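You operate a simulated robot arm through the tools that you are given. There is no shell and no other tool.

You are at the controls of a simulated two-armed robot. One attempt, no reset.

TASK
Strap the carton into the fixture over the white foam pad.
Fine: carton pushed close up to the stop, pad on top, strap over it, buckle lever down.

It is judged by the outcome, as a careful person would: the job done as asked, and still so three seconds after it is handed in. It fails if anything else is knocked over, pushed out of place, dropped, spilled or broken.

THE ROBOT
Two 7-joint arms with fingered hands on one trunk that stands fixed in place. Base frame: the origin is at the foot of the trunk, x ahead of it, y to its left, z up; the work surface is at about z = 85. Units: cm, rad, N and s.
The left shoulder is at [3.1, 16.2, 111.4], the right one opposite. Each reaches about 121.5 cm from its shoulder. Payload 4 kg a hand.
Tool frame (each hand has its own): the origin (TCP) lies between the finger pads and is the grasp point; the fingertips stand 3.6 cm ahead of it; z points along the fingers, y is the line along which they close. The gripper opens to 12.4 cm; its body begins 4.2 cm behind the TCP. The gripper is a hand of 4 fingers: y runs from the thumb to the fingers, the wrist lies at [-1.5, -9.9, -18.9] in the tool frame, and closing takes about 1.5 s.
Orientation is that of the tool frame in the base frame, as a unit quaternion [w, x, y, z]. With the fingers straight down and the wrist toward the robot, the tool's x, y and z point along [0, 1, 0], [1, 0, 0] and [0, 0, -1] of the base frame.

THE INTERFACE
- The arms move only by the tool play_rows. It takes "left_commands", "right_commands" or both (then of equal length, played together; a hand with none holds still); each is a list of rows, each a list of 6 numbers: the shift along the base's x, y, z in cm, then the turn, a rotation vector about the base's x, y, z in rad. In form: [[x, y, z, ax, ay, az], ...]. A call has 1 to 20 rows; each row is the pose to reach, as a shift and turn from the pose commanded when the call began. "left_hand" and "right_hand" are, for a hand that has rows, the gripper command, from -1 (shut) to 1 (fully open), values between in proportion, set as the call begins (left out, the last holds). Each row takes 0.2 s and may step no farther than 5 cm and 0.15 rad from the row before; otherwise, or with a gripper value out of range, the whole call is refused. Where a pose cannot be reached the arm comes as near as it can. A force on the tool above 40 N (or 10 N above the force at the start of the call, whichever is more), or a blocked arm, ends the call early, and 0.2 s more pass. The fingers move at their own pace (about 4.5 cm/s each) and stop on an object; they squeeze with about 26 N. The grip force told is the motor's: it shows also when the fingers shut on nothing. Time passes only in rows, and 0.2 s behind the last, so rows that repeat a pose let the fingers close. It gives the time, the measured TCP pose, the force on the tool (base axes), the opening and the grip force at its end, in the units of the frame above (readings bear some noise), with the torque about the TCP (base axes, N m) and any sound that the robot's microphone picked up.
- Cameras (640 x 400 px; columns grow to the right, rows downward): "scene" is now at [12.29, -3.76, 137.91]; the picture's right is [-0.55, -0.83, 0.06], its down [-0.23, 0.09, -0.97] and it looks along [0.80, -0.55, -0.24] (base axes); focal length 287 px, centre (320, 200). "left" rides on the left gripper at [-7.5, -8.6, -12.3] in its tool frame; the picture's right is [-0.70, -0.34, 0.63], its down [0.64, -0.68, 0.35] and it looks along [0.32, 0.65, 0.69] (tool axes); focal length 275 px, centre (320, 200). "right" rides on the right gripper at [7.5, -8.6, -12.3] in its tool frame; the picture's right is [-0.70, 0.34, -0.63], its down [-0.64, -0.68, 0.35] and it looks along [-0.32, 0.65, 0.69] (tool axes); focal length 275 px, centre (320, 200). There is no depth. A picture from a camera that has moved, and an enlarged one, comes with that camera's place and axes in the base frame and with its lens. The place of the scene camera against the robot may be out by one fixed shift of up to 2.5 cm in any direction.
- capture(camera): a new picture of that camera. No time passes.
- slide_trunk(by): moves the trunk up (or, below 0, down) by that many cm; the arms and the scene camera ride with it, the base frame stays. It gives what a move gives, with no picture.
- move_fingers(index, middle, ring, thumb_bend, thumb_turn, hand): sets how far each is bent, from 0 (flat) to 1 (curled in); at 0.3 the hand is open as for a grip, at 0.7 the pads meet at the TCP. One left out holds its place. A second passes; each finger stops where it meets its share of the squeeze, and holds until it gets a number again. A gripper value or a shape takes the hand back. It gives what a move gives, with no picture; readings hold the bend of each and the force on the fingers (four entries, about 0 where the hand has none), thumb and palm. thumb_turn goes from beside the hand (0) to across from the fingers (1), as for a grip.
- hand_shape(shape, hand): the hand has 4 fingers and takes this shape, open, in about a second: jaw (thumb against the fingers, like two jaws); tri (thumb and two fingers); tip (a fingertip pinch); poke (one finger out to press); point (the index stretched); flat (the hand flat); cup (the hand cupped); fist (a fist). The gripper value then closes the fingers along that shape, each until it touches; the sizes above hold for jaw. It gives what a move gives, with no picture.
- aim_head(pan, tilt): turns the head with the scene camera to pan (to the left, within 1.501 rad either way) and tilt (down, from -0.506 to 1.204), counted from straight ahead of the robot (the tilt from the chest, where the trunk bows). It gives what a move gives.
- enlarge(camera, box): a new picture of the part [left, top, right, bottom] of that camera's present view, enlarged. No time passes.
- close_job(): hands the job in; it is judged then, once.

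Places have to be worked out from the pictures, the camera data and where the tool is seen. Open the grippers and draw the arms clear of the work before you hand the job in, unless the task says otherwise.

The tools are called after "Request:" as name(argument=value, ...) on one line, values as JSON. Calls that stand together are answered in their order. play_rows: Moves the arms, as the interface text tells. Its arguments: {"type":"object","properties":{"left_commands":{"type":"array","items":{"type":"array","items":{"type":"number"}}},"left_hand":{"type":"number"},"right_commands":{"type":"array","items":{"type":"array","items":{"type":"number"}}},"right_hand":{"type":"number"}},"required":[]} The other tools are called the same way: slide_trunk (by) moves the trunk up or down; hand_shape (shape, hand) gives the hand a shape; move_fingers (index, middle, ring, thumb_bend, thumb_turn, hand) moves the fingers one by one; aim_head (pan, tilt) turns the head that bears the scene camera; capture (camera) takes a picture; enlarge (camera, box) takes an enlarged picture of a part of a camera's view; close_job () hands the job in.

At the start:

```text
time_s: 0.0
left_ee_pos: [75.28, -7.41, 137.67]
left_ee_rot: [0.0, 0.707, 0.707, 0.0]
left_ft_force: [-0.3, 0.3, 0.7]
left_ft_torque: [-0.01, 0.02, 0.01]
left_opening: 12.38
left_finger_force: 0.1
left_shape: jaw
left_bend: [0.3, 0.3, 0.3, 0.3, 0.98]
left_finger forces: [0.0, 0.1, 0.0, 0.1, 0.0, 0.0]
right_ee_pos: [53.54, -73.21, 136.97]
right_ee_rot: [0.0, 0.707, 0.707, 0.0]
right_ft_force: [-0.7, -1.4, 1.2]
right_ft_torque: [0.01, 0.0, 0.01]
right_opening: 12.38
right_finger_force: 0.0
right_shape: jaw
right_bend: [0.3, 0.3, 0.3, 0.3, 0.98]
right_finger forces: [0.1, 0.0, 0.0, 0.1, 0.0, 0.0]
trunk travel left (down, up): [-27.5, 20.3]
head pan, tilt (commanded): [-0.588, 0.155]
```

scene: 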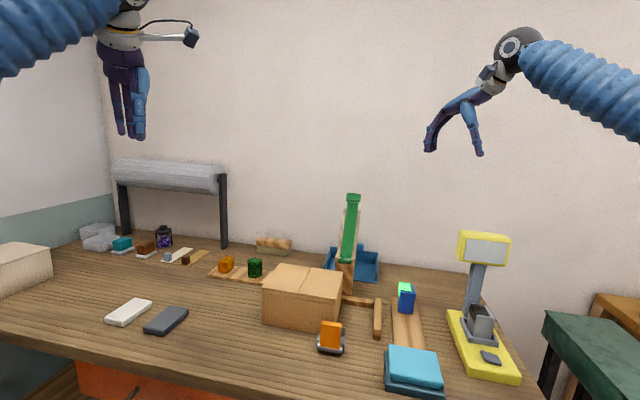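
right: 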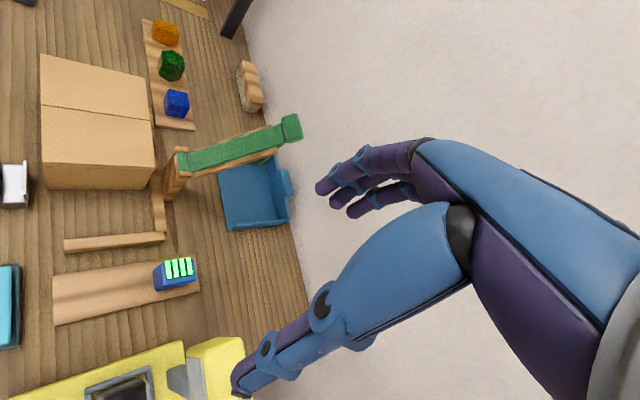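
left: 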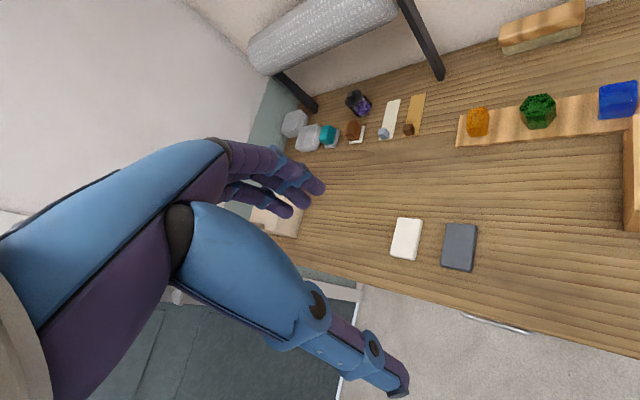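

I start by looking closely at the fixture region and the pads on the table before moving anything.

Request:
enlarge(camera="scene", box=[240, 180, 440, 380])

Request:
enlarge(camera="scene", box=[60, 200, 260, 350])

Request:
enlarge(camera="right", box=[0, 0, 320, 330])

```text
2.00 times, centred on (340, 280) of scene
camera zoom: at [12.29, -3.76, 137.91], right [-0.55, -0.83, 0.06], down [-0.23, 0.09, -0.97], along [0.8, -0.55, -0.24], focal length 573 px, centre (280, 40)
```

zoom: 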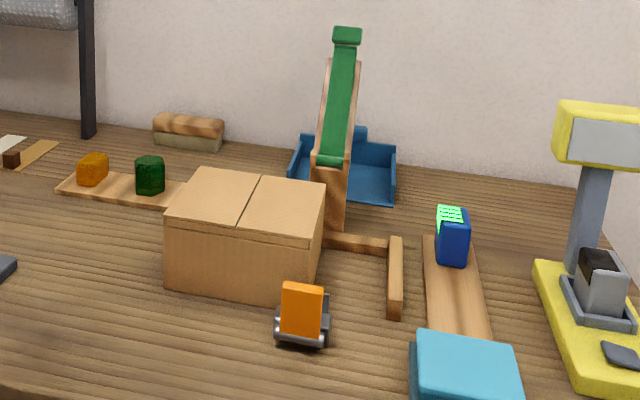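

```text
2.67 times, centred on (160, 275) of scene
camera zoom: at [12.29, -3.76, 137.91], right [-0.55, -0.83, 0.06], down [-0.23, 0.09, -0.97], along [0.8, -0.55, -0.24], focal length 764 px, centre (747, 0)
```

zoom: 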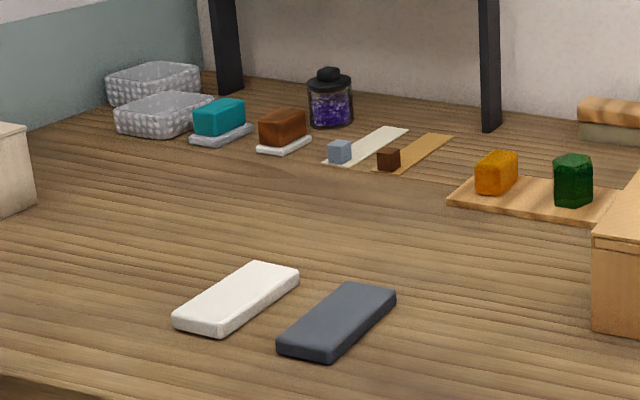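

```text
1.21 times, centred on (160, 165) of right
camera zoom: at [44.9, -65.57, 149.2], right [0.34, -0.7, 0.63], down [-0.68, -0.64, -0.35], along [0.65, -0.32, -0.69], focal length 334 px, centre (514, 242)
```

zoom: 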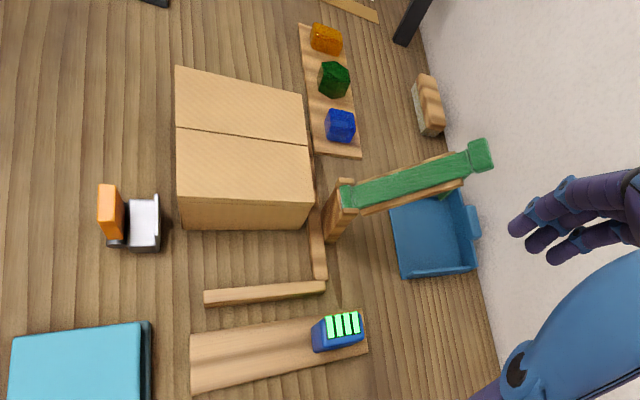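

The fixture looks turned about 45° in the base frame, with the stop rail on its right, the strap arm behind and an orange-lever buckle in front. I aim the head at it for a more central, sharper view.

Request:
aim_head(pan=-0.6, tilt=0.5)

```text
time_s: 0.8
left_ee_pos: [75.34, -7.41, 137.54]
left_ee_rot: [0.001, 0.707, 0.707, 0.0]
left_ft_force: [-0.3, -0.3, 0.4]
left_ft_torque: [-0.01, -0.01, 0.01]
left_opening: 12.4
left_finger_force: 0.0
left_shape: jaw
left_bend: [0.3, 0.3, 0.3, 0.3, 0.98]
left_finger forces: [0.0, 0.1, 0.0, 0.0, 0.1, 0.0]
right_ee_pos: [53.51, -73.14, 136.97]
right_ee_rot: [-0.001, 0.707, 0.707, 0.0]
right_ft_force: [-0.6, 0.1, -0.5]
right_ft_torque: [0.01, 0.0, 0.03]
right_opening: 12.38
right_finger_force: 0.1
right_shape: jaw
right_bend: [0.3, 0.3, 0.3, 0.3, 0.98]
right_finger forces: [0.0, 0.0, 0.1, 0.1, 0.0, 0.0]
trunk travel left (down, up): [-27.5, 20.3]
head pan, tilt (commanded): [-0.6, 0.499]
```

The head is aimed down at the fixture; I take the full view and enlargements of it.

Request:
capture(camera="scene")

Request:
enlarge(camera="scene", box=[250, 90, 410, 250])

```text
taken
camera scene: at [11.76, -3.75, 134.76], right [-0.56, -0.83, 0.06], down [-0.48, 0.27, -0.83], along [0.67, -0.5, -0.55], focal length 287 px, centre (320, 200)
```

scene: 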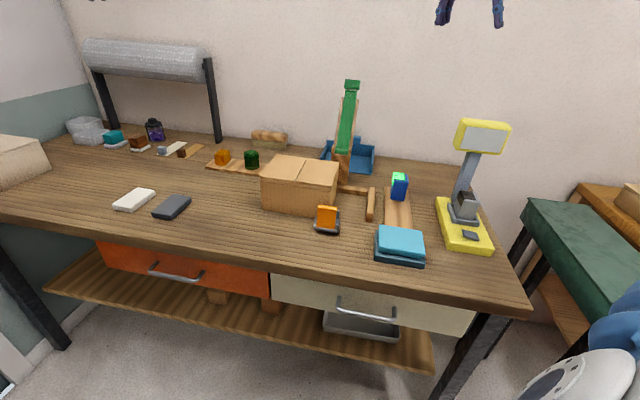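

```text
2.50 times, centred on (330, 170) of scene
camera zoom: at [11.76, -3.75, 134.76], right [-0.56, -0.83, 0.06], down [-0.48, 0.27, -0.83], along [0.67, -0.5, -0.55], focal length 716 px, centre (295, 275)
```

zoom: 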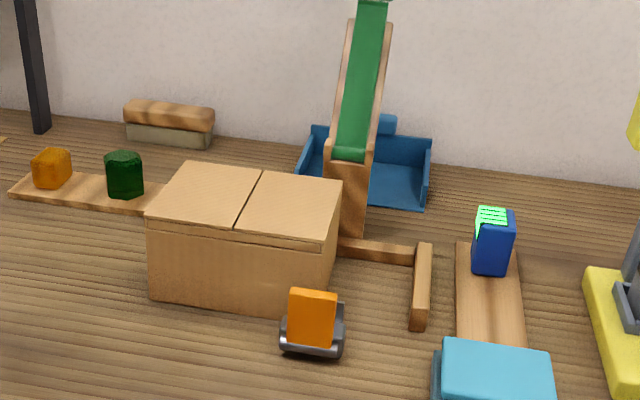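

The fixture's frame is turned −45°: I take u=(0.707,−0.707) as pointing to the wall and w=(0.707,0.707) as pointing left along the table. The carton sits about 10 cm left of the stop, so I move the right hand camera nearer for a closer view of the strap and buckle.

Request:
play_rows(right_commands=[[-0.6, 3.5, -2.8, 0, 0, 0], [-1.2, 7, -5.6, 0, 0, 0], [-1.8, 10.5, -8.5, 0, 0, 0], [-2.4, 14, -11.3, 0, 0, 0], [-3, 17.5, -14.2, 0, 0, 0], [-3.5, 21, -17, 0, 0, 0], [-3.5, 21, -17, 0, 0, 0]])

```text
time_s: 2.4
left_ee_pos: [75.33, -7.42, 137.46]
left_ee_rot: [0.0, 0.707, 0.707, 0.0]
left_ft_force: [0.6, -0.1, 0.0]
left_ft_torque: [0.01, 0.01, -0.02]
left_opening: 12.36
left_finger_force: 0.0
left_shape: jaw
left_bend: [0.3, 0.3, 0.3, 0.3, 0.98]
left_finger forces: [0.0, 0.1, 0.0, 0.0, 0.0, 0.1]
right_ee_pos: [50.01, -52.15, 119.94]
right_ee_rot: [0.0, 0.707, 0.707, 0.001]
right_ft_force: [0.4, -0.8, 0.6]
right_ft_torque: [-0.02, 0.0, 0.0]
right_opening: 12.36
right_finger_force: 0.2
right_shape: jaw
right_bend: [0.3, 0.3, 0.3, 0.3, 0.98]
right_finger forces: [0.0, 0.1, 0.1, 0.1, 0.1, 0.0]
trunk travel left (down, up): [-27.5, 20.3]
head pan, tilt (commanded): [-0.6, 0.499]
```

The right hand is now at (50, −52, 120) with nothing touched; I take the close wrist view.

Request:
capture(camera="right")

Request:
capture(camera="scene")

```text
taken
camera right: at [41.48, -44.56, 132.21], right [0.34, -0.7, 0.63], down [-0.68, -0.64, -0.35], along [0.65, -0.32, -0.69], focal length 275 px, centre (320, 200)
```

right: 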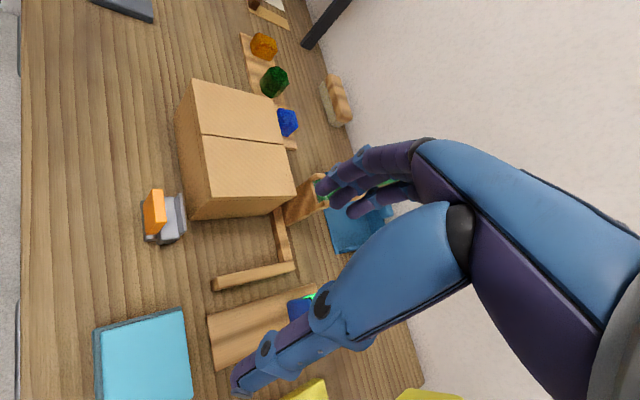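

```text
taken
camera scene: at [11.74, -3.77, 134.76], right [-0.56, -0.83, 0.06], down [-0.48, 0.27, -0.83], along [0.67, -0.5, -0.55], focal length 287 px, centre (320, 200)
```

scene: 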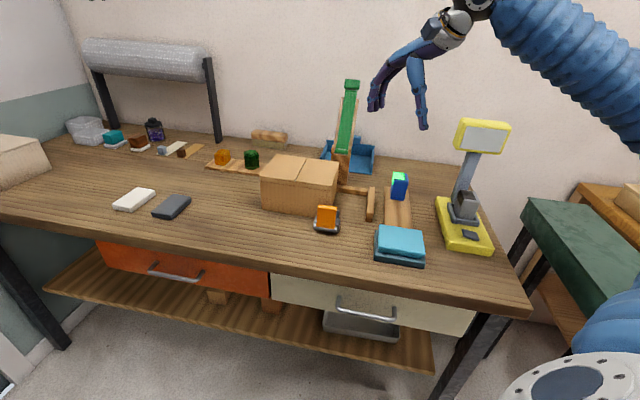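

The close view shows the carton, L-shaped rails and buckle; I enlarge the parts to measure their corners.

Request:
enlarge(camera="right", box=[130, 70, 330, 300])

Request:
enlarge(camera="right", box=[120, 160, 220, 260])

Request:
enlarge(camera="scene", box=[300, 70, 400, 240])

```text
1.74 times, centred on (230, 185) of right
camera zoom: at [41.48, -44.56, 132.21], right [0.34, -0.7, 0.63], down [-0.68, -0.64, -0.35], along [0.65, -0.32, -0.69], focal length 479 px, centre (476, 226)
```

zoom: 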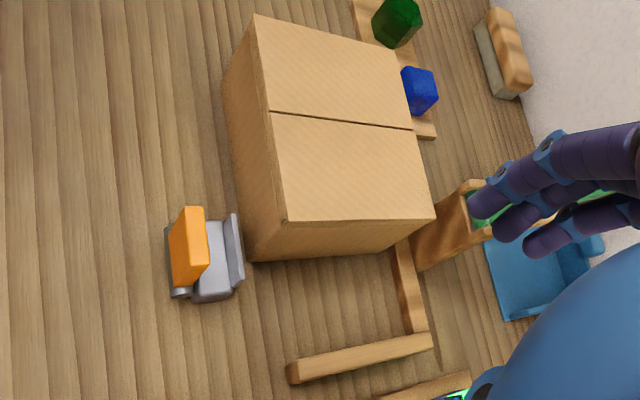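

```text
4.00 times, centred on (170, 210) of right
camera zoom: at [41.48, -44.56, 132.21], right [0.34, -0.7, 0.63], down [-0.68, -0.64, -0.35], along [0.65, -0.32, -0.69], focal length 1101 px, centre (920, 160)
```

zoom: 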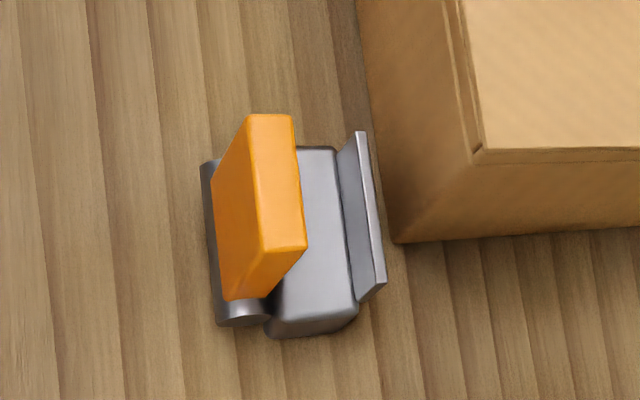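

```text
2.35 times, centred on (350, 155) of scene
camera zoom: at [11.74, -3.77, 134.76], right [-0.56, -0.83, 0.06], down [-0.48, 0.27, -0.83], along [0.67, -0.5, -0.55], focal length 674 px, centre (249, 306)
```

zoom: 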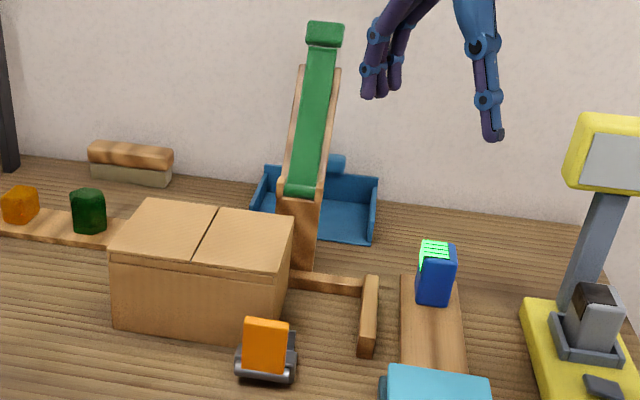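

The buckle has its orange lever upright and hinged on the near side, and the carton top is at about z=96. I want a more sideways view of the strap and its hinge, so I curl the right hand to clear the picture and turn it about 40° while shifting right.

Request:
hand_shape(shape="fist", hand="right")

Request:
play_rows(right_commands=[[0.7, -2.7, 0, 0, 0, 0.12], [1.4, -5.4, 0, 0, 0, 0.24], [2.1, -8, 0, 0, 0, 0.36], [2.8, -10.7, 0, 0, 0, 0.48], [3.5, -13.4, 0, 0, 0, 0.6], [4, -16, 0, 0, 0, 0.7], [4, -16, 0, 0, 0, 0.7]])

Request:
capture(camera="right")

```text
time_s: 3.3
left_ee_pos: [75.24, -7.45, 137.49]
left_ee_rot: [0.0, 0.708, 0.707, 0.0]
left_ft_force: [-0.1, -0.3, 0.1]
left_ft_torque: [0.01, 0.0, 0.02]
left_opening: 12.38
left_finger_force: 0.1
left_shape: jaw
left_bend: [0.3, 0.3, 0.3, 0.3, 0.98]
left_finger forces: [0.1, 0.1, 0.1, 0.0, 0.0, 0.0]
right_ee_pos: [50.1, -52.13, 120.01]
right_ee_rot: [-0.001, 0.707, 0.707, 0.0]
right_ft_force: [-0.2, 0.0, 0.8]
right_ft_torque: [0.01, -0.01, 0.02]
right_opening: 0.01
right_finger_force: 0.0
right_shape: fist
right_bend: [1.0, 1.0, 1.0, 0.0, 0.86]
right_finger forces: [0.1, 0.0, 0.0, 0.1, 0.0, 0.0]
trunk travel left (down, up): [-27.5, 20.3]
head pan, tilt (commanded): [-0.6, 0.499]
```

```text
time_s: 4.9
left_ee_pos: [75.39, -7.29, 137.56]
left_ee_rot: [0.0, 0.707, 0.708, 0.0]
left_ft_force: [0.2, 0.2, 0.0]
left_ft_torque: [-0.05, 0.03, 0.01]
left_opening: 12.39
left_finger_force: 0.1
left_shape: jaw
left_bend: [0.3, 0.3, 0.3, 0.3, 0.98]
left_finger forces: [0.0, 0.0, 0.0, 0.0, 0.0, 0.1]
right_ee_pos: [53.9, -68.19, 119.92]
right_ee_rot: [0.0, 0.421, 0.907, 0.0]
right_ft_force: [-0.2, 0.7, 0.3]
right_ft_torque: [0.02, -0.01, 0.0]
right_opening: 0.02
right_finger_force: 0.1
right_shape: fist
right_bend: [1.0, 1.0, 1.0, 0.0, 0.85]
right_finger forces: [0.0, 0.0, 0.1, 0.0, 0.0, 0.0]
trunk travel left (down, up): [-27.5, 20.3]
head pan, tilt (commanded): [-0.6, 0.499]
```

```text
taken
camera right: at [42.6, -67.87, 132.2], right [0.71, -0.31, 0.63], down [-0.1, -0.93, -0.35], along [0.7, 0.18, -0.69], focal length 275 px, centre (320, 200)
```

right: 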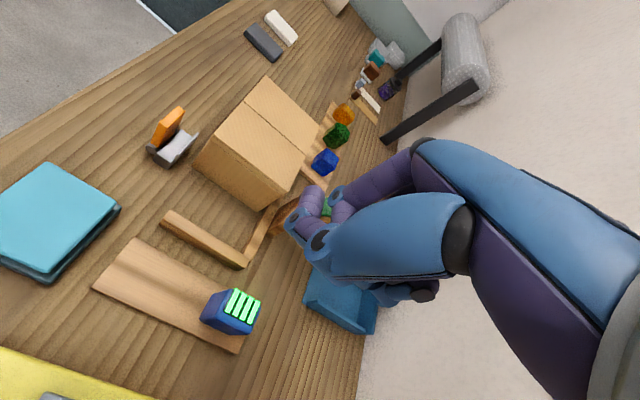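

The strap is hidden behind the hand, so I tilt the hand upward by about 0.6 rad to get a flatter view of it.

Request:
play_rows(right_commands=[[0, -1, 1, 0.036, -0.14, 0], [0, -2, 2, 0.072, -0.28, 0], [0, -3, 3, 0.108, -0.42, 0], [0, -4, 3, 0.15, -0.55, 0], [0, -4, 3, 0.15, -0.55, 0]])

Request:
capture(camera="right")

```text
time_s: 6.1
left_ee_pos: [75.25, -7.29, 137.58]
left_ee_rot: [0.0, 0.707, 0.707, -0.001]
left_ft_force: [0.6, -0.2, 0.2]
left_ft_torque: [-0.04, 0.03, 0.02]
left_opening: 12.36
left_finger_force: 0.0
left_shape: jaw
left_bend: [0.3, 0.3, 0.3, 0.3, 0.98]
left_finger forces: [0.0, 0.0, 0.1, 0.0, 0.0, 0.1]
right_ee_pos: [53.95, -72.12, 123.04]
right_ee_rot: [0.216, 0.405, 0.87, 0.181]
right_ft_force: [0.3, 0.4, -0.7]
right_ft_torque: [-0.04, -0.01, -0.01]
right_opening: 0.0
right_finger_force: 0.2
right_shape: fist
right_bend: [1.0, 1.0, 1.0, 0.0, 0.85]
right_finger forces: [0.1, 0.0, 0.0, 0.0, 0.1, 0.0]
trunk travel left (down, up): [-27.5, 20.3]
head pan, tilt (commanded): [-0.6, 0.499]
```

```text
taken
camera right: at [37.81, -73.11, 127.32], right [0.28, -0.43, 0.86], down [0.13, -0.87, -0.48], along [0.95, 0.25, -0.19], focal length 275 px, centre (320, 200)
```

right: 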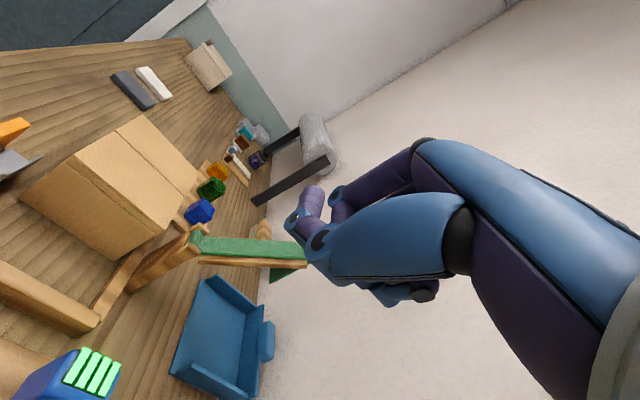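

Now the strap lies in clear view from the right side; I enlarge it.

Request:
enlarge(camera="right", box=[80, 190, 320, 310])

Request:
enlarge(camera="scene", box=[310, 70, 390, 190])

```text
2.67 times, centred on (200, 250) of right
camera zoom: at [37.81, -73.11, 127.32], right [0.28, -0.43, 0.86], down [0.13, -0.87, -0.48], along [0.95, 0.25, -0.19], focal length 734 px, centre (640, 67)
```

zoom: 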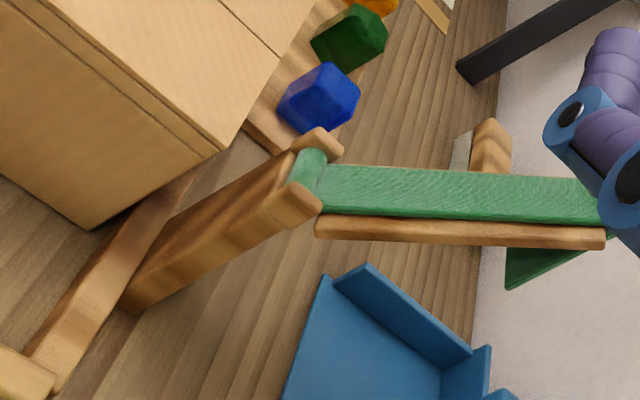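

```text
3.33 times, centred on (350, 130) of scene
camera zoom: at [11.71, -3.71, 134.77], right [-0.56, -0.83, 0.06], down [-0.48, 0.27, -0.83], along [0.67, -0.5, -0.55], focal length 955 px, centre (220, 433)
```

zoom: 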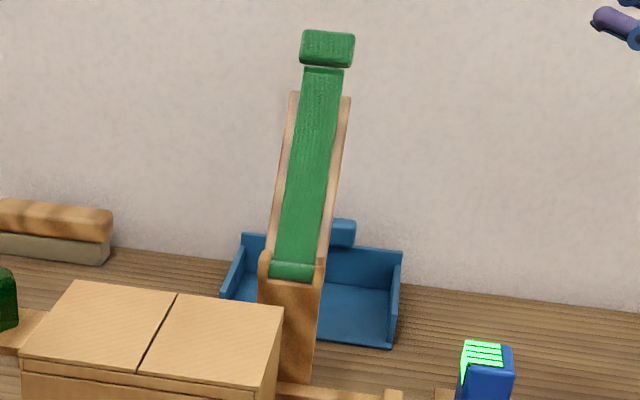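

The strap is a main arm hinged at about (u=95, z=98), with a free tail hanging from its tip. The carton spans u 76–92 and w 11–31, and the stop face is at w≈0.6. I bring the closed left hand above the table just left of the carton, turned −45°.

Request:
play_rows(left_commands=[[1.2, -2.8, -3.2, 0, 0, -0.087], [2.4, -5.6, -6.4, 0, 0, -0.174], [3.7, -8.4, -9.7, 0, 0, -0.262], [4.9, -11.2, -13, 0, 0, -0.349], [6.1, -14, -16, 0, 0, -0.436], [7.3, -16.8, -19, 0, 0, -0.523], [8.5, -19.6, -22, 0, 0, -0.611], [9.8, -22.4, -25, 0, 0, -0.698], [11, -25.1, -27.5, 0, 0, -0.785], [11, -25.1, -27.5, 0, 0, -0.785]], left_hand=-1)

Request:
capture(camera="scene")

Request:
capture(camera="left")

```text
time_s: 8.3
left_ee_pos: [86.28, -32.36, 110.16]
left_ee_rot: [0.001, 0.924, 0.382, 0.0]
left_ft_force: [-0.8, -1.3, -0.8]
left_ft_torque: [-0.03, 0.03, 0.0]
left_opening: 0.0
left_finger_force: 25.9
left_shape: jaw
left_bend: [0.7, 0.7, 0.7, 0.71, 1.0]
left_finger forces: [0.0, 0.1, 0.0, 0.0, 0.1, 0.0]
right_ee_pos: [53.99, -72.04, 122.9]
right_ee_rot: [0.214, 0.404, 0.871, 0.181]
right_ft_force: [0.2, 0.0, -0.4]
right_ft_torque: [-0.01, 0.04, -0.01]
right_opening: 0.0
right_finger_force: 0.0
right_shape: fist
right_bend: [1.0, 1.0, 1.0, 0.0, 0.85]
right_finger forces: [0.0, 0.1, 0.0, 0.1, 0.1, 0.0]
trunk travel left (down, up): [-27.5, 20.3]
head pan, tilt (commanded): [-0.6, 0.499]
```

```text
taken
camera scene: at [11.75, -3.69, 134.77], right [-0.56, -0.83, 0.06], down [-0.48, 0.27, -0.83], along [0.67, -0.5, -0.55], focal length 287 px, centre (320, 200)
```

scene: 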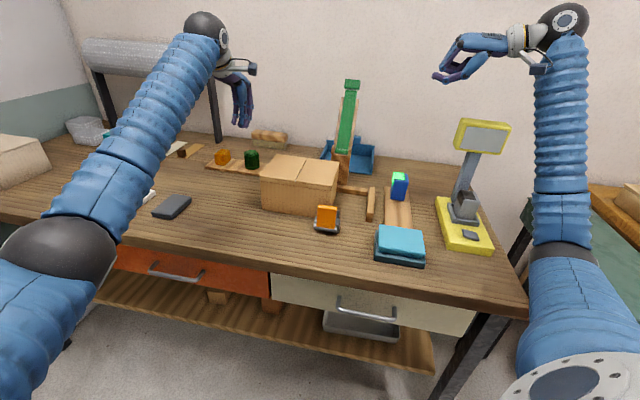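

```text
taken
camera left: at [74.96, -31.48, 122.19], right [-0.73, -0.25, -0.63], down [-0.03, 0.94, -0.35], along [0.68, -0.24, -0.69], focal length 275 px, centre (320, 200)
```

left: 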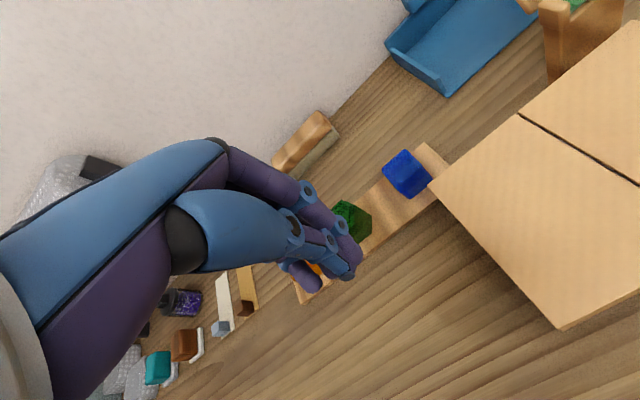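

The left hand hangs at (u≈84, w≈38), clear of the carton's left face at w≈30.7 and well in front of the block tray. I lower it to z≈91 beside the carton.

Request:
play_rows(left_commands=[[0, 0, -4, 0, 0, 0], [0, 0, -8, 0, 0, 0], [0, 0, -12, 0, 0, 0], [0, 0, -16, 0, 0, 0], [0, 0, -19, 0, 0, 0], [0, 0, -19, 0, 0, 0]])

Request:
capture(camera="scene")

Request:
capture(camera="left")

```text
time_s: 9.7
left_ee_pos: [86.33, -32.27, 91.06]
left_ee_rot: [0.0, 0.924, 0.382, 0.0]
left_ft_force: [0.1, 0.3, 0.1]
left_ft_torque: [-0.03, -0.01, 0.01]
left_opening: 0.0
left_finger_force: 26.2
left_shape: jaw
left_bend: [0.7, 0.7, 0.7, 0.71, 1.0]
left_finger forces: [0.0, 0.0, 0.0, 0.1, 0.0, 0.0]
right_ee_pos: [54.03, -72.08, 122.84]
right_ee_rot: [0.215, 0.404, 0.87, 0.182]
right_ft_force: [0.4, -0.5, 0.1]
right_ft_torque: [-0.04, 0.01, 0.0]
right_opening: 0.0
right_finger_force: 0.0
right_shape: fist
right_bend: [1.0, 1.0, 1.0, 0.0, 0.85]
right_finger forces: [0.1, 0.0, 0.1, 0.0, 0.1, 0.0]
trunk travel left (down, up): [-27.5, 20.3]
head pan, tilt (commanded): [-0.6, 0.499]
```

```text
taken
camera scene: at [11.73, -3.75, 134.77], right [-0.56, -0.83, 0.06], down [-0.48, 0.27, -0.83], along [0.67, -0.5, -0.55], focal length 287 px, centre (320, 200)
```

scene: 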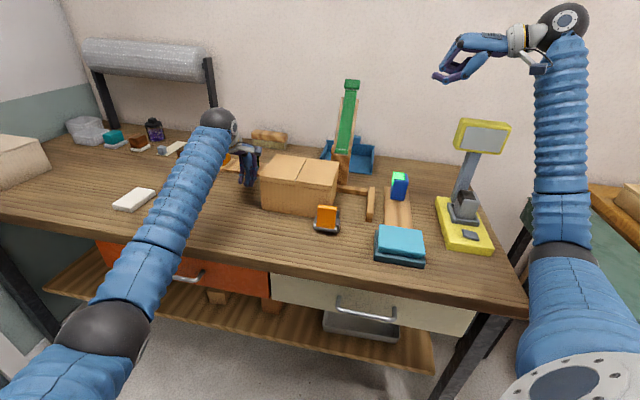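

```text
taken
camera left: at [74.95, -31.54, 103.2], right [-0.73, -0.25, -0.63], down [-0.03, 0.94, -0.35], along [0.68, -0.24, -0.69], focal length 275 px, centre (320, 200)
```

left: 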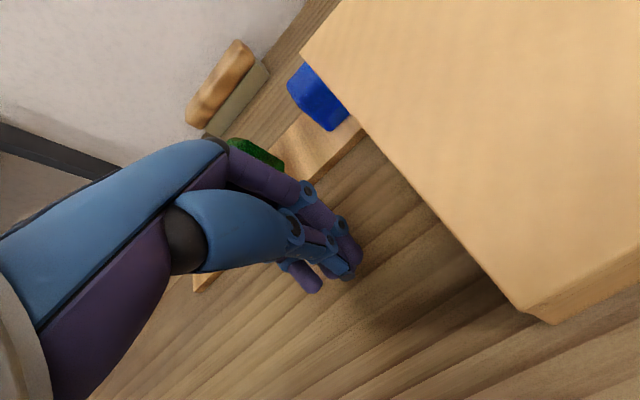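

The hand is down beside the carton with the wrist camera well above its top. I raise it 1 cm and slide along −w in 1 cm steps, watching the force.

Request:
play_rows(left_commands=[[0, 0, 1, 0, 0, 0], [-0.71, -0.71, 1, 0, 0, 0], [-1.41, -1.41, 1, 0, 0, 0], [-2.12, -2.12, 1, 0, 0, 0], [-2.83, -2.83, 1, 0, 0, 0], [-3.54, -3.54, 1, 0, 0, 0], [-4.24, -4.24, 1, 0, 0, 0]])

Request:
capture(camera="scene")

Request:
capture(camera="left")

```text
time_s: 11.3
left_ee_pos: [82.17, -36.53, 91.95]
left_ee_rot: [0.0, 0.923, 0.384, 0.0]
left_ft_force: [4.6, 3.7, 2.0]
left_ft_torque: [-0.13, 0.08, 0.23]
left_opening: 0.0
left_finger_force: 25.4
left_shape: jaw
left_bend: [0.7, 0.7, 0.7, 0.71, 1.0]
left_finger forces: [6.3, 0.1, 0.1, 0.0, 0.0, 0.0]
right_ee_pos: [54.12, -72.09, 122.83]
right_ee_rot: [0.215, 0.404, 0.87, 0.182]
right_ft_force: [0.2, -1.1, 0.0]
right_ft_torque: [0.01, 0.0, 0.01]
right_opening: 0.0
right_finger_force: 0.1
right_shape: fist
right_bend: [1.0, 1.0, 1.0, 0.0, 0.85]
right_finger forces: [0.1, 0.0, 0.0, 0.1, 0.0, 0.0]
trunk travel left (down, up): [-27.5, 20.3]
head pan, tilt (commanded): [-0.6, 0.499]
```

```text
taken
camera scene: at [11.76, -3.76, 134.76], right [-0.56, -0.83, 0.06], down [-0.48, 0.27, -0.83], along [0.67, -0.5, -0.55], focal length 287 px, centre (320, 200)
```

scene: 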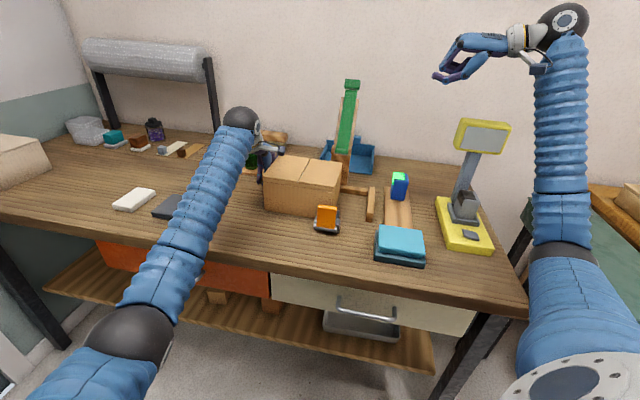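

```text
taken
camera left: at [70.72, -35.74, 104.12], right [-0.73, -0.25, -0.63], down [-0.03, 0.94, -0.35], along [0.68, -0.23, -0.69], focal length 275 px, centre (320, 200)
```

left: 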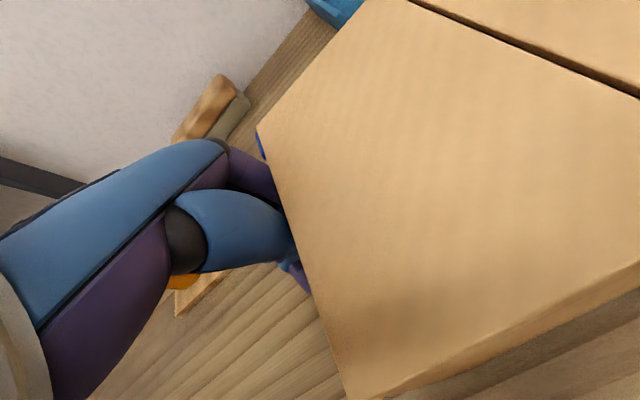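

The index finger is touching the carton with about 6 N, and the carton has started sliding without turning. I push another 8 cm.

Request:
play_rows(left_commands=[[-0.6, -0.6, 0, 0, 0, 0], [-1.2, -1.2, 0, 0, 0, 0], [-1.8, -1.8, 0, 0, 0, 0], [-2.4, -2.4, 0, 0, 0, 0], [-3.0, -3.0, 0, 0, 0, 0], [-3.6, -3.6, 0, 0, 0, 0], [-4.2, -4.2, 0, 0, 0, 0], [-4.8, -4.8, 0, 0, 0, 0], [-5.4, -5.4, 0, 0, 0, 0], [-5.7, -5.7, 0, 0, 0, 0]])

Request:
capture(camera="scene")

Request:
capture(camera="right")

Request:
capture(camera="left")

```text
time_s: 13.5
left_ee_pos: [76.28, -42.38, 92.0]
left_ee_rot: [0.0, 0.924, 0.383, 0.0]
left_ft_force: [5.4, 3.9, 0.1]
left_ft_torque: [-0.02, 0.07, 0.1]
left_opening: 0.02
left_finger_force: 25.8
left_shape: jaw
left_bend: [0.7, 0.7, 0.7, 0.71, 1.0]
left_finger forces: [4.4, 0.1, 0.1, 0.1, 1.4, 0.0]
right_ee_pos: [54.0, -72.14, 122.84]
right_ee_rot: [0.215, 0.405, 0.87, 0.181]
right_ft_force: [-0.3, -0.4, 0.6]
right_ft_torque: [0.03, 0.02, -0.01]
right_opening: 0.0
right_finger_force: 0.0
right_shape: fist
right_bend: [1.0, 1.0, 1.0, 0.0, 0.85]
right_finger forces: [0.0, 0.0, 0.1, 0.0, 0.0, 0.0]
trunk travel left (down, up): [-27.5, 20.3]
head pan, tilt (commanded): [-0.6, 0.499]
```

```text
taken
camera scene: at [11.8, -3.74, 134.75], right [-0.56, -0.83, 0.06], down [-0.48, 0.27, -0.83], along [0.67, -0.5, -0.55], focal length 287 px, centre (320, 200)
```

scene: 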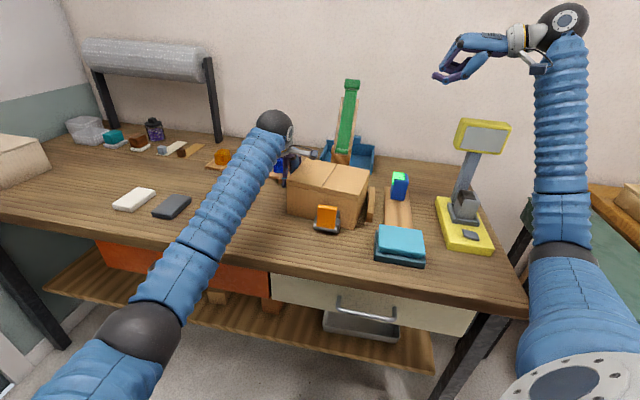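

```text
taken
camera right: at [37.92, -73.13, 127.27], right [0.29, -0.43, 0.86], down [0.13, -0.87, -0.48], along [0.95, 0.25, -0.19], focal length 275 px, centre (320, 200)
```

right: 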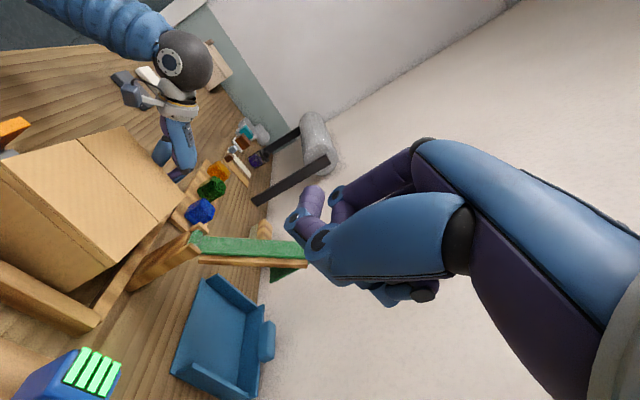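

```text
taken
camera left: at [65.0, -41.5, 104.15], right [-0.73, -0.25, -0.63], down [-0.03, 0.94, -0.35], along [0.68, -0.24, -0.69], focal length 275 px, centre (320, 200)
```

left: 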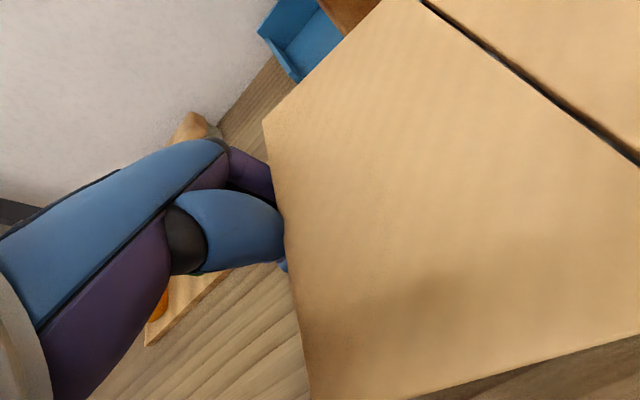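

The carton has slid most of the way but seems turned by several degrees, with its far side leading. I check the enlarged views, especially the clearance to the buckle, before pushing further.

Request:
enlarge(camera="scene", box=[270, 140, 430, 250])

Request:
enlarge(camera="right", box=[0, 100, 220, 340])

```text
3.64 times, centred on (350, 195) of scene
camera zoom: at [11.8, -3.74, 134.75], right [-0.56, -0.83, 0.06], down [-0.48, 0.27, -0.83], along [0.67, -0.5, -0.55], focal length 1042 px, centre (211, 218)
```

zoom: 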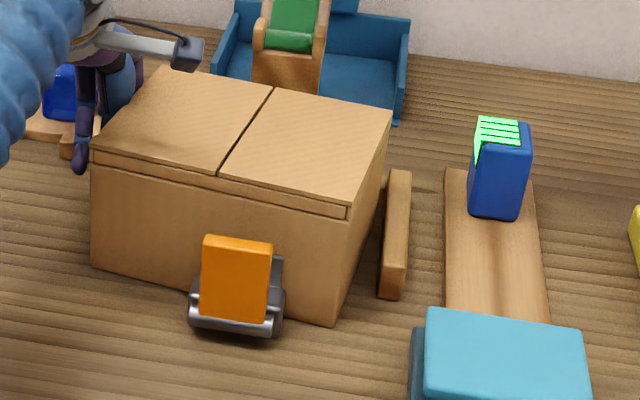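

```text
1.67 times, centred on (110, 220) of right
camera zoom: at [37.92, -73.13, 127.27], right [0.29, -0.43, 0.86], down [0.13, -0.87, -0.48], along [0.95, 0.25, -0.19], focal length 459 px, centre (670, 167)
```

zoom: 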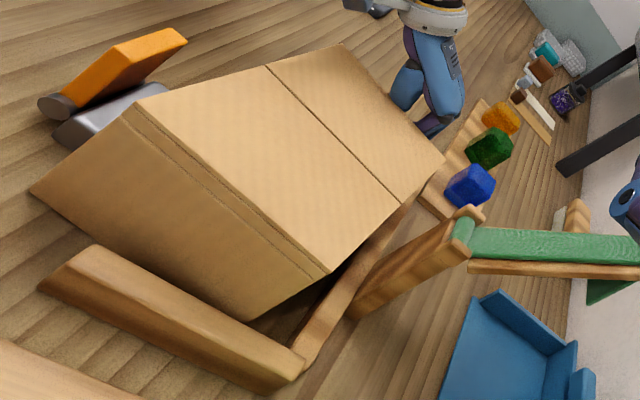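

The carton is turned about 9°, with the far side leading and the near-right part close to the buckle plate. I back the hand off, shift it about 5.5 cm toward the near edge, and push there to turn the carton square again.

Request:
play_rows(left_commands=[[1.1, 1.1, 0, 0, 0, 0], [2.2, 2.2, 0, 0, 0, 0], [0.3, 4.1, 0, 0, 0, 0], [-1.6, 6.0, 0, 0, 0, 0], [-1.6, 6.0, 0, 0, 0, 0]])

Request:
capture(camera="left")

Request:
enlarge(camera="scene", box=[250, 130, 430, 250])

```text
time_s: 14.7
left_ee_pos: [74.78, -36.55, 92.09]
left_ee_rot: [-0.001, 0.924, 0.382, 0.0]
left_ft_force: [-0.4, 0.4, 0.0]
left_ft_torque: [0.02, 0.0, 0.01]
left_opening: 0.02
left_finger_force: 26.2
left_shape: jaw
left_bend: [0.7, 0.7, 0.7, 0.71, 1.0]
left_finger forces: [0.1, 0.1, 0.0, 0.0, 0.0, 0.0]
right_ee_pos: [54.03, -72.15, 122.91]
right_ee_rot: [0.214, 0.405, 0.87, 0.181]
right_ft_force: [0.3, -0.8, -0.8]
right_ft_torque: [0.01, 0.02, -0.01]
right_opening: 0.0
right_finger_force: 0.1
right_shape: fist
right_bend: [1.0, 1.0, 1.0, 0.0, 0.85]
right_finger forces: [0.0, 0.1, 0.0, 0.0, 0.1, 0.0]
trunk travel left (down, up): [-27.5, 20.3]
head pan, tilt (commanded): [-0.6, 0.499]
```

```text
taken
camera left: at [63.41, -35.51, 104.08], right [-0.73, -0.25, -0.63], down [-0.03, 0.94, -0.35], along [0.68, -0.24, -0.69], focal length 275 px, centre (320, 200)
```

left: 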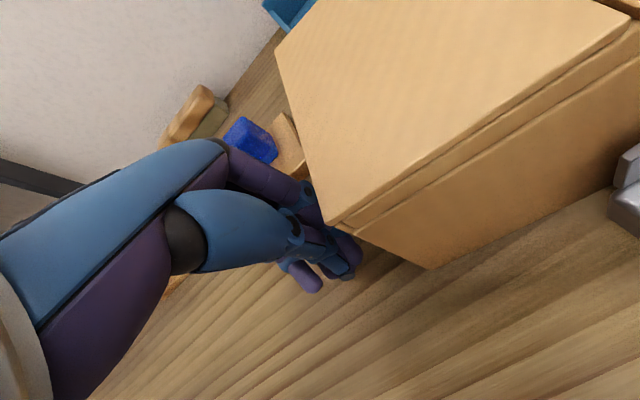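

```text
3.33 times, centred on (340, 190) of scene
camera zoom: at [11.77, -3.78, 134.76], right [-0.56, -0.83, 0.06], down [-0.48, 0.27, -0.83], along [0.67, -0.5, -0.55], focal length 955 px, centre (253, 233)
```

zoom: 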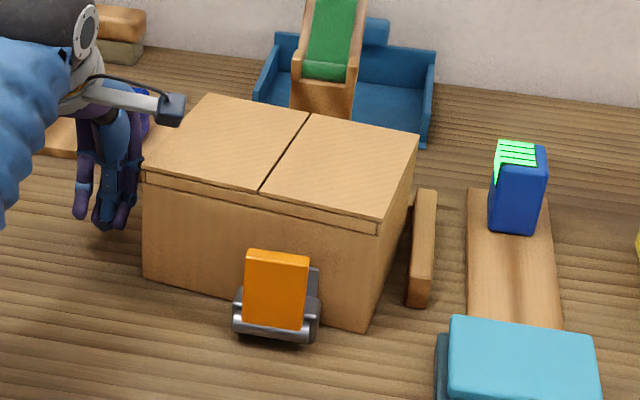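

The hand is now opposite the near end of the left face, with u≈79 and about 2 cm of gap. I push 3.8 cm along −w in small steps.

Request:
play_rows(left_commands=[[-0.5, -0.5, 0, 0, 0, 0], [-1.0, -1.0, 0, 0, 0, 0], [-1.4, -1.4, 0, 0, 0, 0], [-1.75, -1.75, 0, 0, 0, 0], [-2.1, -2.1, 0, 0, 0, 0], [-2.4, -2.4, 0, 0, 0, 0], [-2.7, -2.7, 0, 0, 0, 0]])

Request:
capture(camera="left")

Request:
enlarge(camera="scene", box=[250, 130, 430, 250])

Request:
enlarge(camera="right", box=[0, 100, 220, 340])

```text
time_s: 16.3
left_ee_pos: [72.2, -38.76, 92.05]
left_ee_rot: [-0.001, 0.923, 0.384, 0.0]
left_ft_force: [13.3, 26.1, 2.0]
left_ft_torque: [-0.58, 0.19, 0.42]
left_opening: 0.0
left_finger_force: 25.9
left_shape: jaw
left_bend: [0.7, 0.7, 0.7, 0.71, 1.0]
left_finger forces: [22.9, 0.1, 0.0, 0.0, 4.3, 0.0]
right_ee_pos: [54.07, -72.01, 122.97]
right_ee_rot: [0.215, 0.405, 0.87, 0.18]
right_ft_force: [-0.3, 0.2, 0.7]
right_ft_torque: [0.03, -0.03, -0.01]
right_opening: 0.0
right_finger_force: 0.1
right_shape: fist
right_bend: [1.0, 1.0, 1.0, 0.0, 0.85]
right_finger forces: [0.0, 0.0, 0.1, 0.0, 0.0, 0.0]
trunk travel left (down, up): [-27.5, 20.3]
head pan, tilt (commanded): [-0.6, 0.499]
```

```text
taken
camera left: at [60.92, -37.9, 104.12], right [-0.73, -0.26, -0.63], down [-0.03, 0.94, -0.35], along [0.68, -0.23, -0.69], focal length 275 px, centre (320, 200)
```

left: 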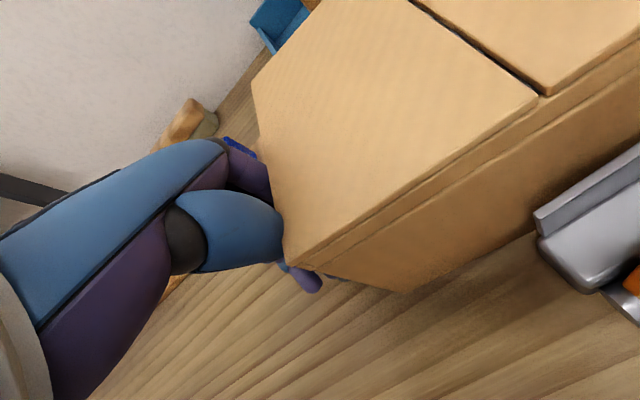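

```text
3.33 times, centred on (340, 190) of scene
camera zoom: at [11.85, -3.55, 134.76], right [-0.56, -0.83, 0.06], down [-0.48, 0.27, -0.83], along [0.67, -0.5, -0.55], focal length 955 px, centre (253, 233)
```

zoom: 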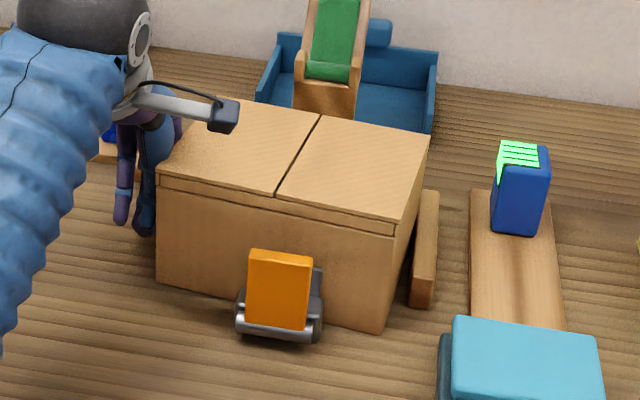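

```text
1.67 times, centred on (110, 220) of right
camera zoom: at [37.98, -72.96, 127.36], right [0.29, -0.43, 0.86], down [0.13, -0.87, -0.48], along [0.95, 0.25, -0.19], focal length 459 px, centre (670, 167)
```

zoom: 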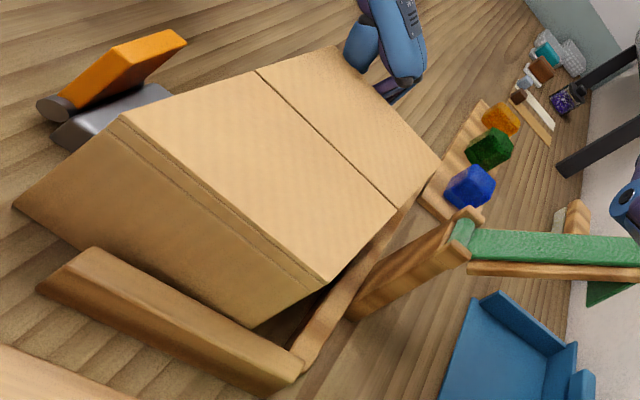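

The far-right corner has reached the stop and the front face is now against the buckle plate, so pushing harder here is wrong. I back the left hand off and will square the carton by pushing its front face back beside the buckle with the right hand.

Request:
play_rows(left_commands=[[0.7, 0.7, 0, 0, 0, 0], [1.6, 1.6, 0, 0, 0, 0], [3.2, 3.2, 0, 0, 0, 0], [4.8, 4.8, 0, 0, 0, 0], [5.6, 5.6, 0, 0, 0, 0], [5.6, 5.6, 0, 0, 0, 0]])

Request:
hand_shape(shape="jaw", hand="right")

Request:
play_rows(right_commands=[[-2, 0, 1, -0.036, 0.14, 0], [-4, 1, 2, -0.072, 0.28, 0], [-6, 3, 2, -0.108, 0.42, 0], [-8, 6, 2, -0.15, 0.55, 0], [-9, 9, 1, -0.15, 0.55, 0], [-9, 13, 0, -0.15, 0.55, 0], [-9, 13, 0, -0.15, 0.55, 0]], right_hand=-1)

Request:
capture(camera="right")

Request:
capture(camera="scene")

```text
time_s: 17.7
left_ee_pos: [77.44, -33.45, 91.99]
left_ee_rot: [0.0, 0.924, 0.383, -0.001]
left_ft_force: [0.0, 0.0, 0.1]
left_ft_torque: [0.01, 0.01, 0.0]
left_opening: 0.0
left_finger_force: 25.7
left_shape: jaw
left_bend: [0.7, 0.7, 0.7, 0.71, 1.0]
left_finger forces: [0.1, 0.1, 0.1, 0.1, 0.1, 0.0]
right_ee_pos: [54.06, -72.14, 122.79]
right_ee_rot: [0.215, 0.404, 0.87, 0.18]
right_ft_force: [-1.2, 0.3, 0.7]
right_ft_torque: [-0.01, 0.0, 0.0]
right_opening: 0.01
right_finger_force: 0.0
right_shape: fist
right_bend: [1.0, 1.0, 1.0, 0.0, 0.85]
right_finger forces: [0.1, 0.0, 0.0, 0.1, 0.0, 0.1]
trunk travel left (down, up): [-27.5, 20.3]
head pan, tilt (commanded): [-0.6, 0.499]
```

```text
time_s: 18.6
left_ee_pos: [77.56, -33.53, 92.05]
left_ee_rot: [0.0, 0.924, 0.383, 0.0]
left_ft_force: [0.9, -0.2, 1.0]
left_ft_torque: [-0.02, 0.01, 0.03]
left_opening: 0.0
left_finger_force: 26.4
left_shape: jaw
left_bend: [0.7, 0.7, 0.7, 0.71, 1.0]
left_finger forces: [0.1, 0.0, 0.0, 0.0, 0.0, 0.1]
right_ee_pos: [54.04, -72.21, 122.89]
right_ee_rot: [0.215, 0.404, 0.87, 0.181]
right_ft_force: [-0.1, 0.8, 0.4]
right_ft_torque: [-0.03, 0.03, 0.02]
right_opening: 12.38
right_finger_force: 0.0
right_shape: jaw
right_bend: [0.3, 0.3, 0.3, 0.3, 0.97]
right_finger forces: [0.0, 0.1, 0.0, 0.0, 0.1, 0.0]
trunk travel left (down, up): [-27.5, 20.3]
head pan, tilt (commanded): [-0.6, 0.499]
```

```text
time_s: 20.2
left_ee_pos: [77.48, -33.62, 92.03]
left_ee_rot: [-0.001, 0.924, 0.383, -0.001]
left_ft_force: [0.4, -0.3, 0.2]
left_ft_torque: [0.04, 0.03, 0.0]
left_opening: 0.0
left_finger_force: 26.4
left_shape: jaw
left_bend: [0.7, 0.7, 0.7, 0.71, 1.0]
left_finger forces: [0.0, 0.1, 0.1, 0.0, 0.0, 0.0]
right_ee_pos: [45.07, -59.19, 122.97]
right_ee_rot: [-0.001, 0.422, 0.907, 0.0]
right_ft_force: [-1.0, -0.1, -0.1]
right_ft_torque: [0.0, -0.02, -0.04]
right_opening: 0.0
right_finger_force: 0.0
right_shape: jaw
right_bend: [0.7, 0.7, 0.7, 0.7, 1.0]
right_finger forces: [0.1, 0.0, 0.1, 0.1, 0.0, 0.1]
trunk travel left (down, up): [-27.5, 20.3]
head pan, tilt (commanded): [-0.6, 0.499]
```

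```text
taken
camera right: at [33.59, -58.81, 135.16], right [0.71, -0.32, 0.63], down [-0.11, -0.93, -0.35], along [0.7, 0.18, -0.69], focal length 275 px, centre (320, 200)
```

right: 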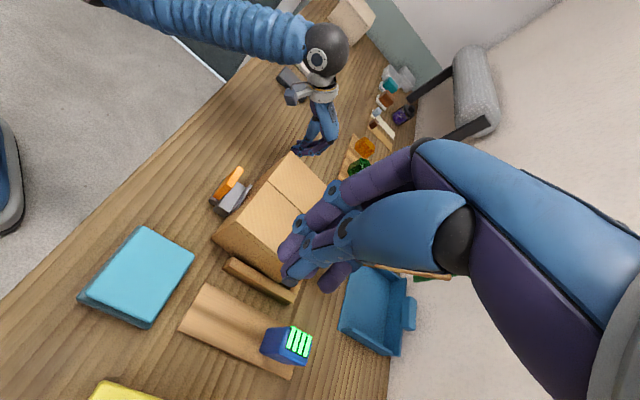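

```text
taken
camera scene: at [11.78, -3.83, 134.75], right [-0.56, -0.83, 0.06], down [-0.48, 0.27, -0.83], along [0.67, -0.5, -0.55], focal length 287 px, centre (320, 200)
```

scene: 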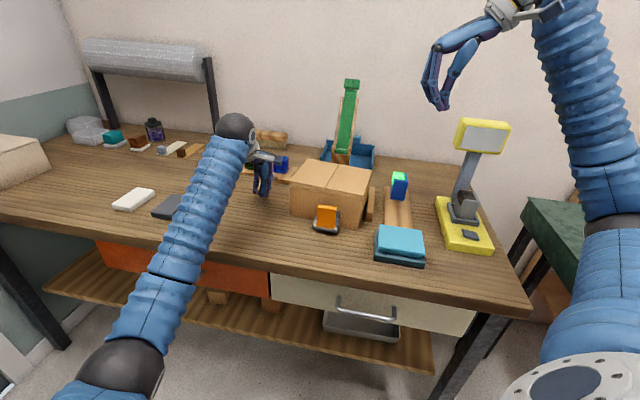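

The right hand is closed and upright. I move it to (u≈68, w≈4), in front of the carton between the buckle and the stop, first at z≈105 and then down to z≈92.

Request:
play_rows(right_commands=[[1.2, 2.8, -3.5, 0, 0, 0.02], [2.4, 5.6, -7, 0, 0, 0.04], [3.6, 8.4, -10.5, 0, 0, 0.06], [4.7, 11.2, -14, 0, 0, 0.085], [5.8, 13.9, -17, 0, 0, 0.085], [5.8, 13.9, -17, 0, 0, 0.085]])

Request:
capture(camera="right")

Request:
enlarge(camera="scene", box=[250, 100, 450, 260])

```text
time_s: 21.6
left_ee_pos: [77.6, -33.5, 92.06]
left_ee_rot: [0.0, 0.924, 0.384, 0.0]
left_ft_force: [0.3, 0.6, -0.2]
left_ft_torque: [-0.01, -0.01, -0.01]
left_opening: 0.03
left_finger_force: 25.6
left_shape: jaw
left_bend: [0.7, 0.7, 0.7, 0.71, 1.0]
left_finger forces: [0.0, 0.0, 0.1, 0.0, 0.0, 0.0]
right_ee_pos: [50.91, -45.34, 105.92]
right_ee_rot: [0.0, 0.383, 0.924, 0.0]
right_ft_force: [-0.6, 0.1, 0.8]
right_ft_torque: [0.0, -0.01, 0.01]
right_opening: 0.0
right_finger_force: 26.5
right_shape: jaw
right_bend: [0.7, 0.7, 0.7, 0.71, 1.0]
right_finger forces: [0.0, 0.0, 0.1, 0.0, 0.1, 0.0]
trunk travel left (down, up): [-27.5, 20.3]
head pan, tilt (commanded): [-0.6, 0.499]
```

```text
taken
camera right: at [39.44, -45.88, 118.17], right [0.73, -0.25, 0.63], down [-0.03, -0.94, -0.35], along [0.68, 0.24, -0.69], focal length 275 px, centre (320, 200)
```

right: 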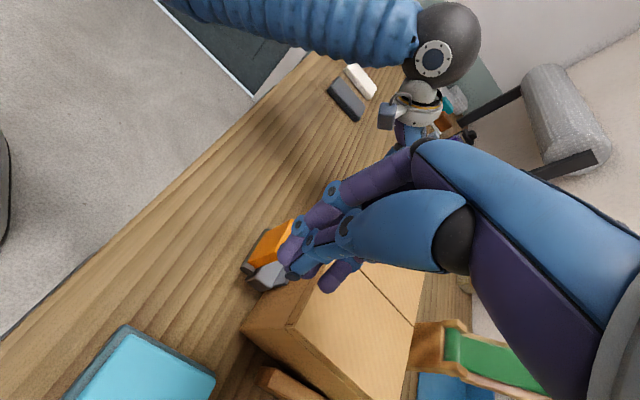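

```text
2.50 times, centred on (350, 180) of scene
camera zoom: at [11.74, -3.77, 134.76], right [-0.56, -0.83, 0.06], down [-0.48, 0.27, -0.83], along [0.67, -0.5, -0.55], focal length 716 px, centre (245, 250)
```

zoom: 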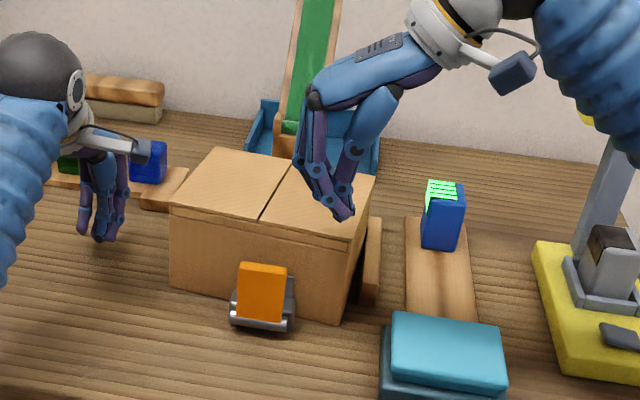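

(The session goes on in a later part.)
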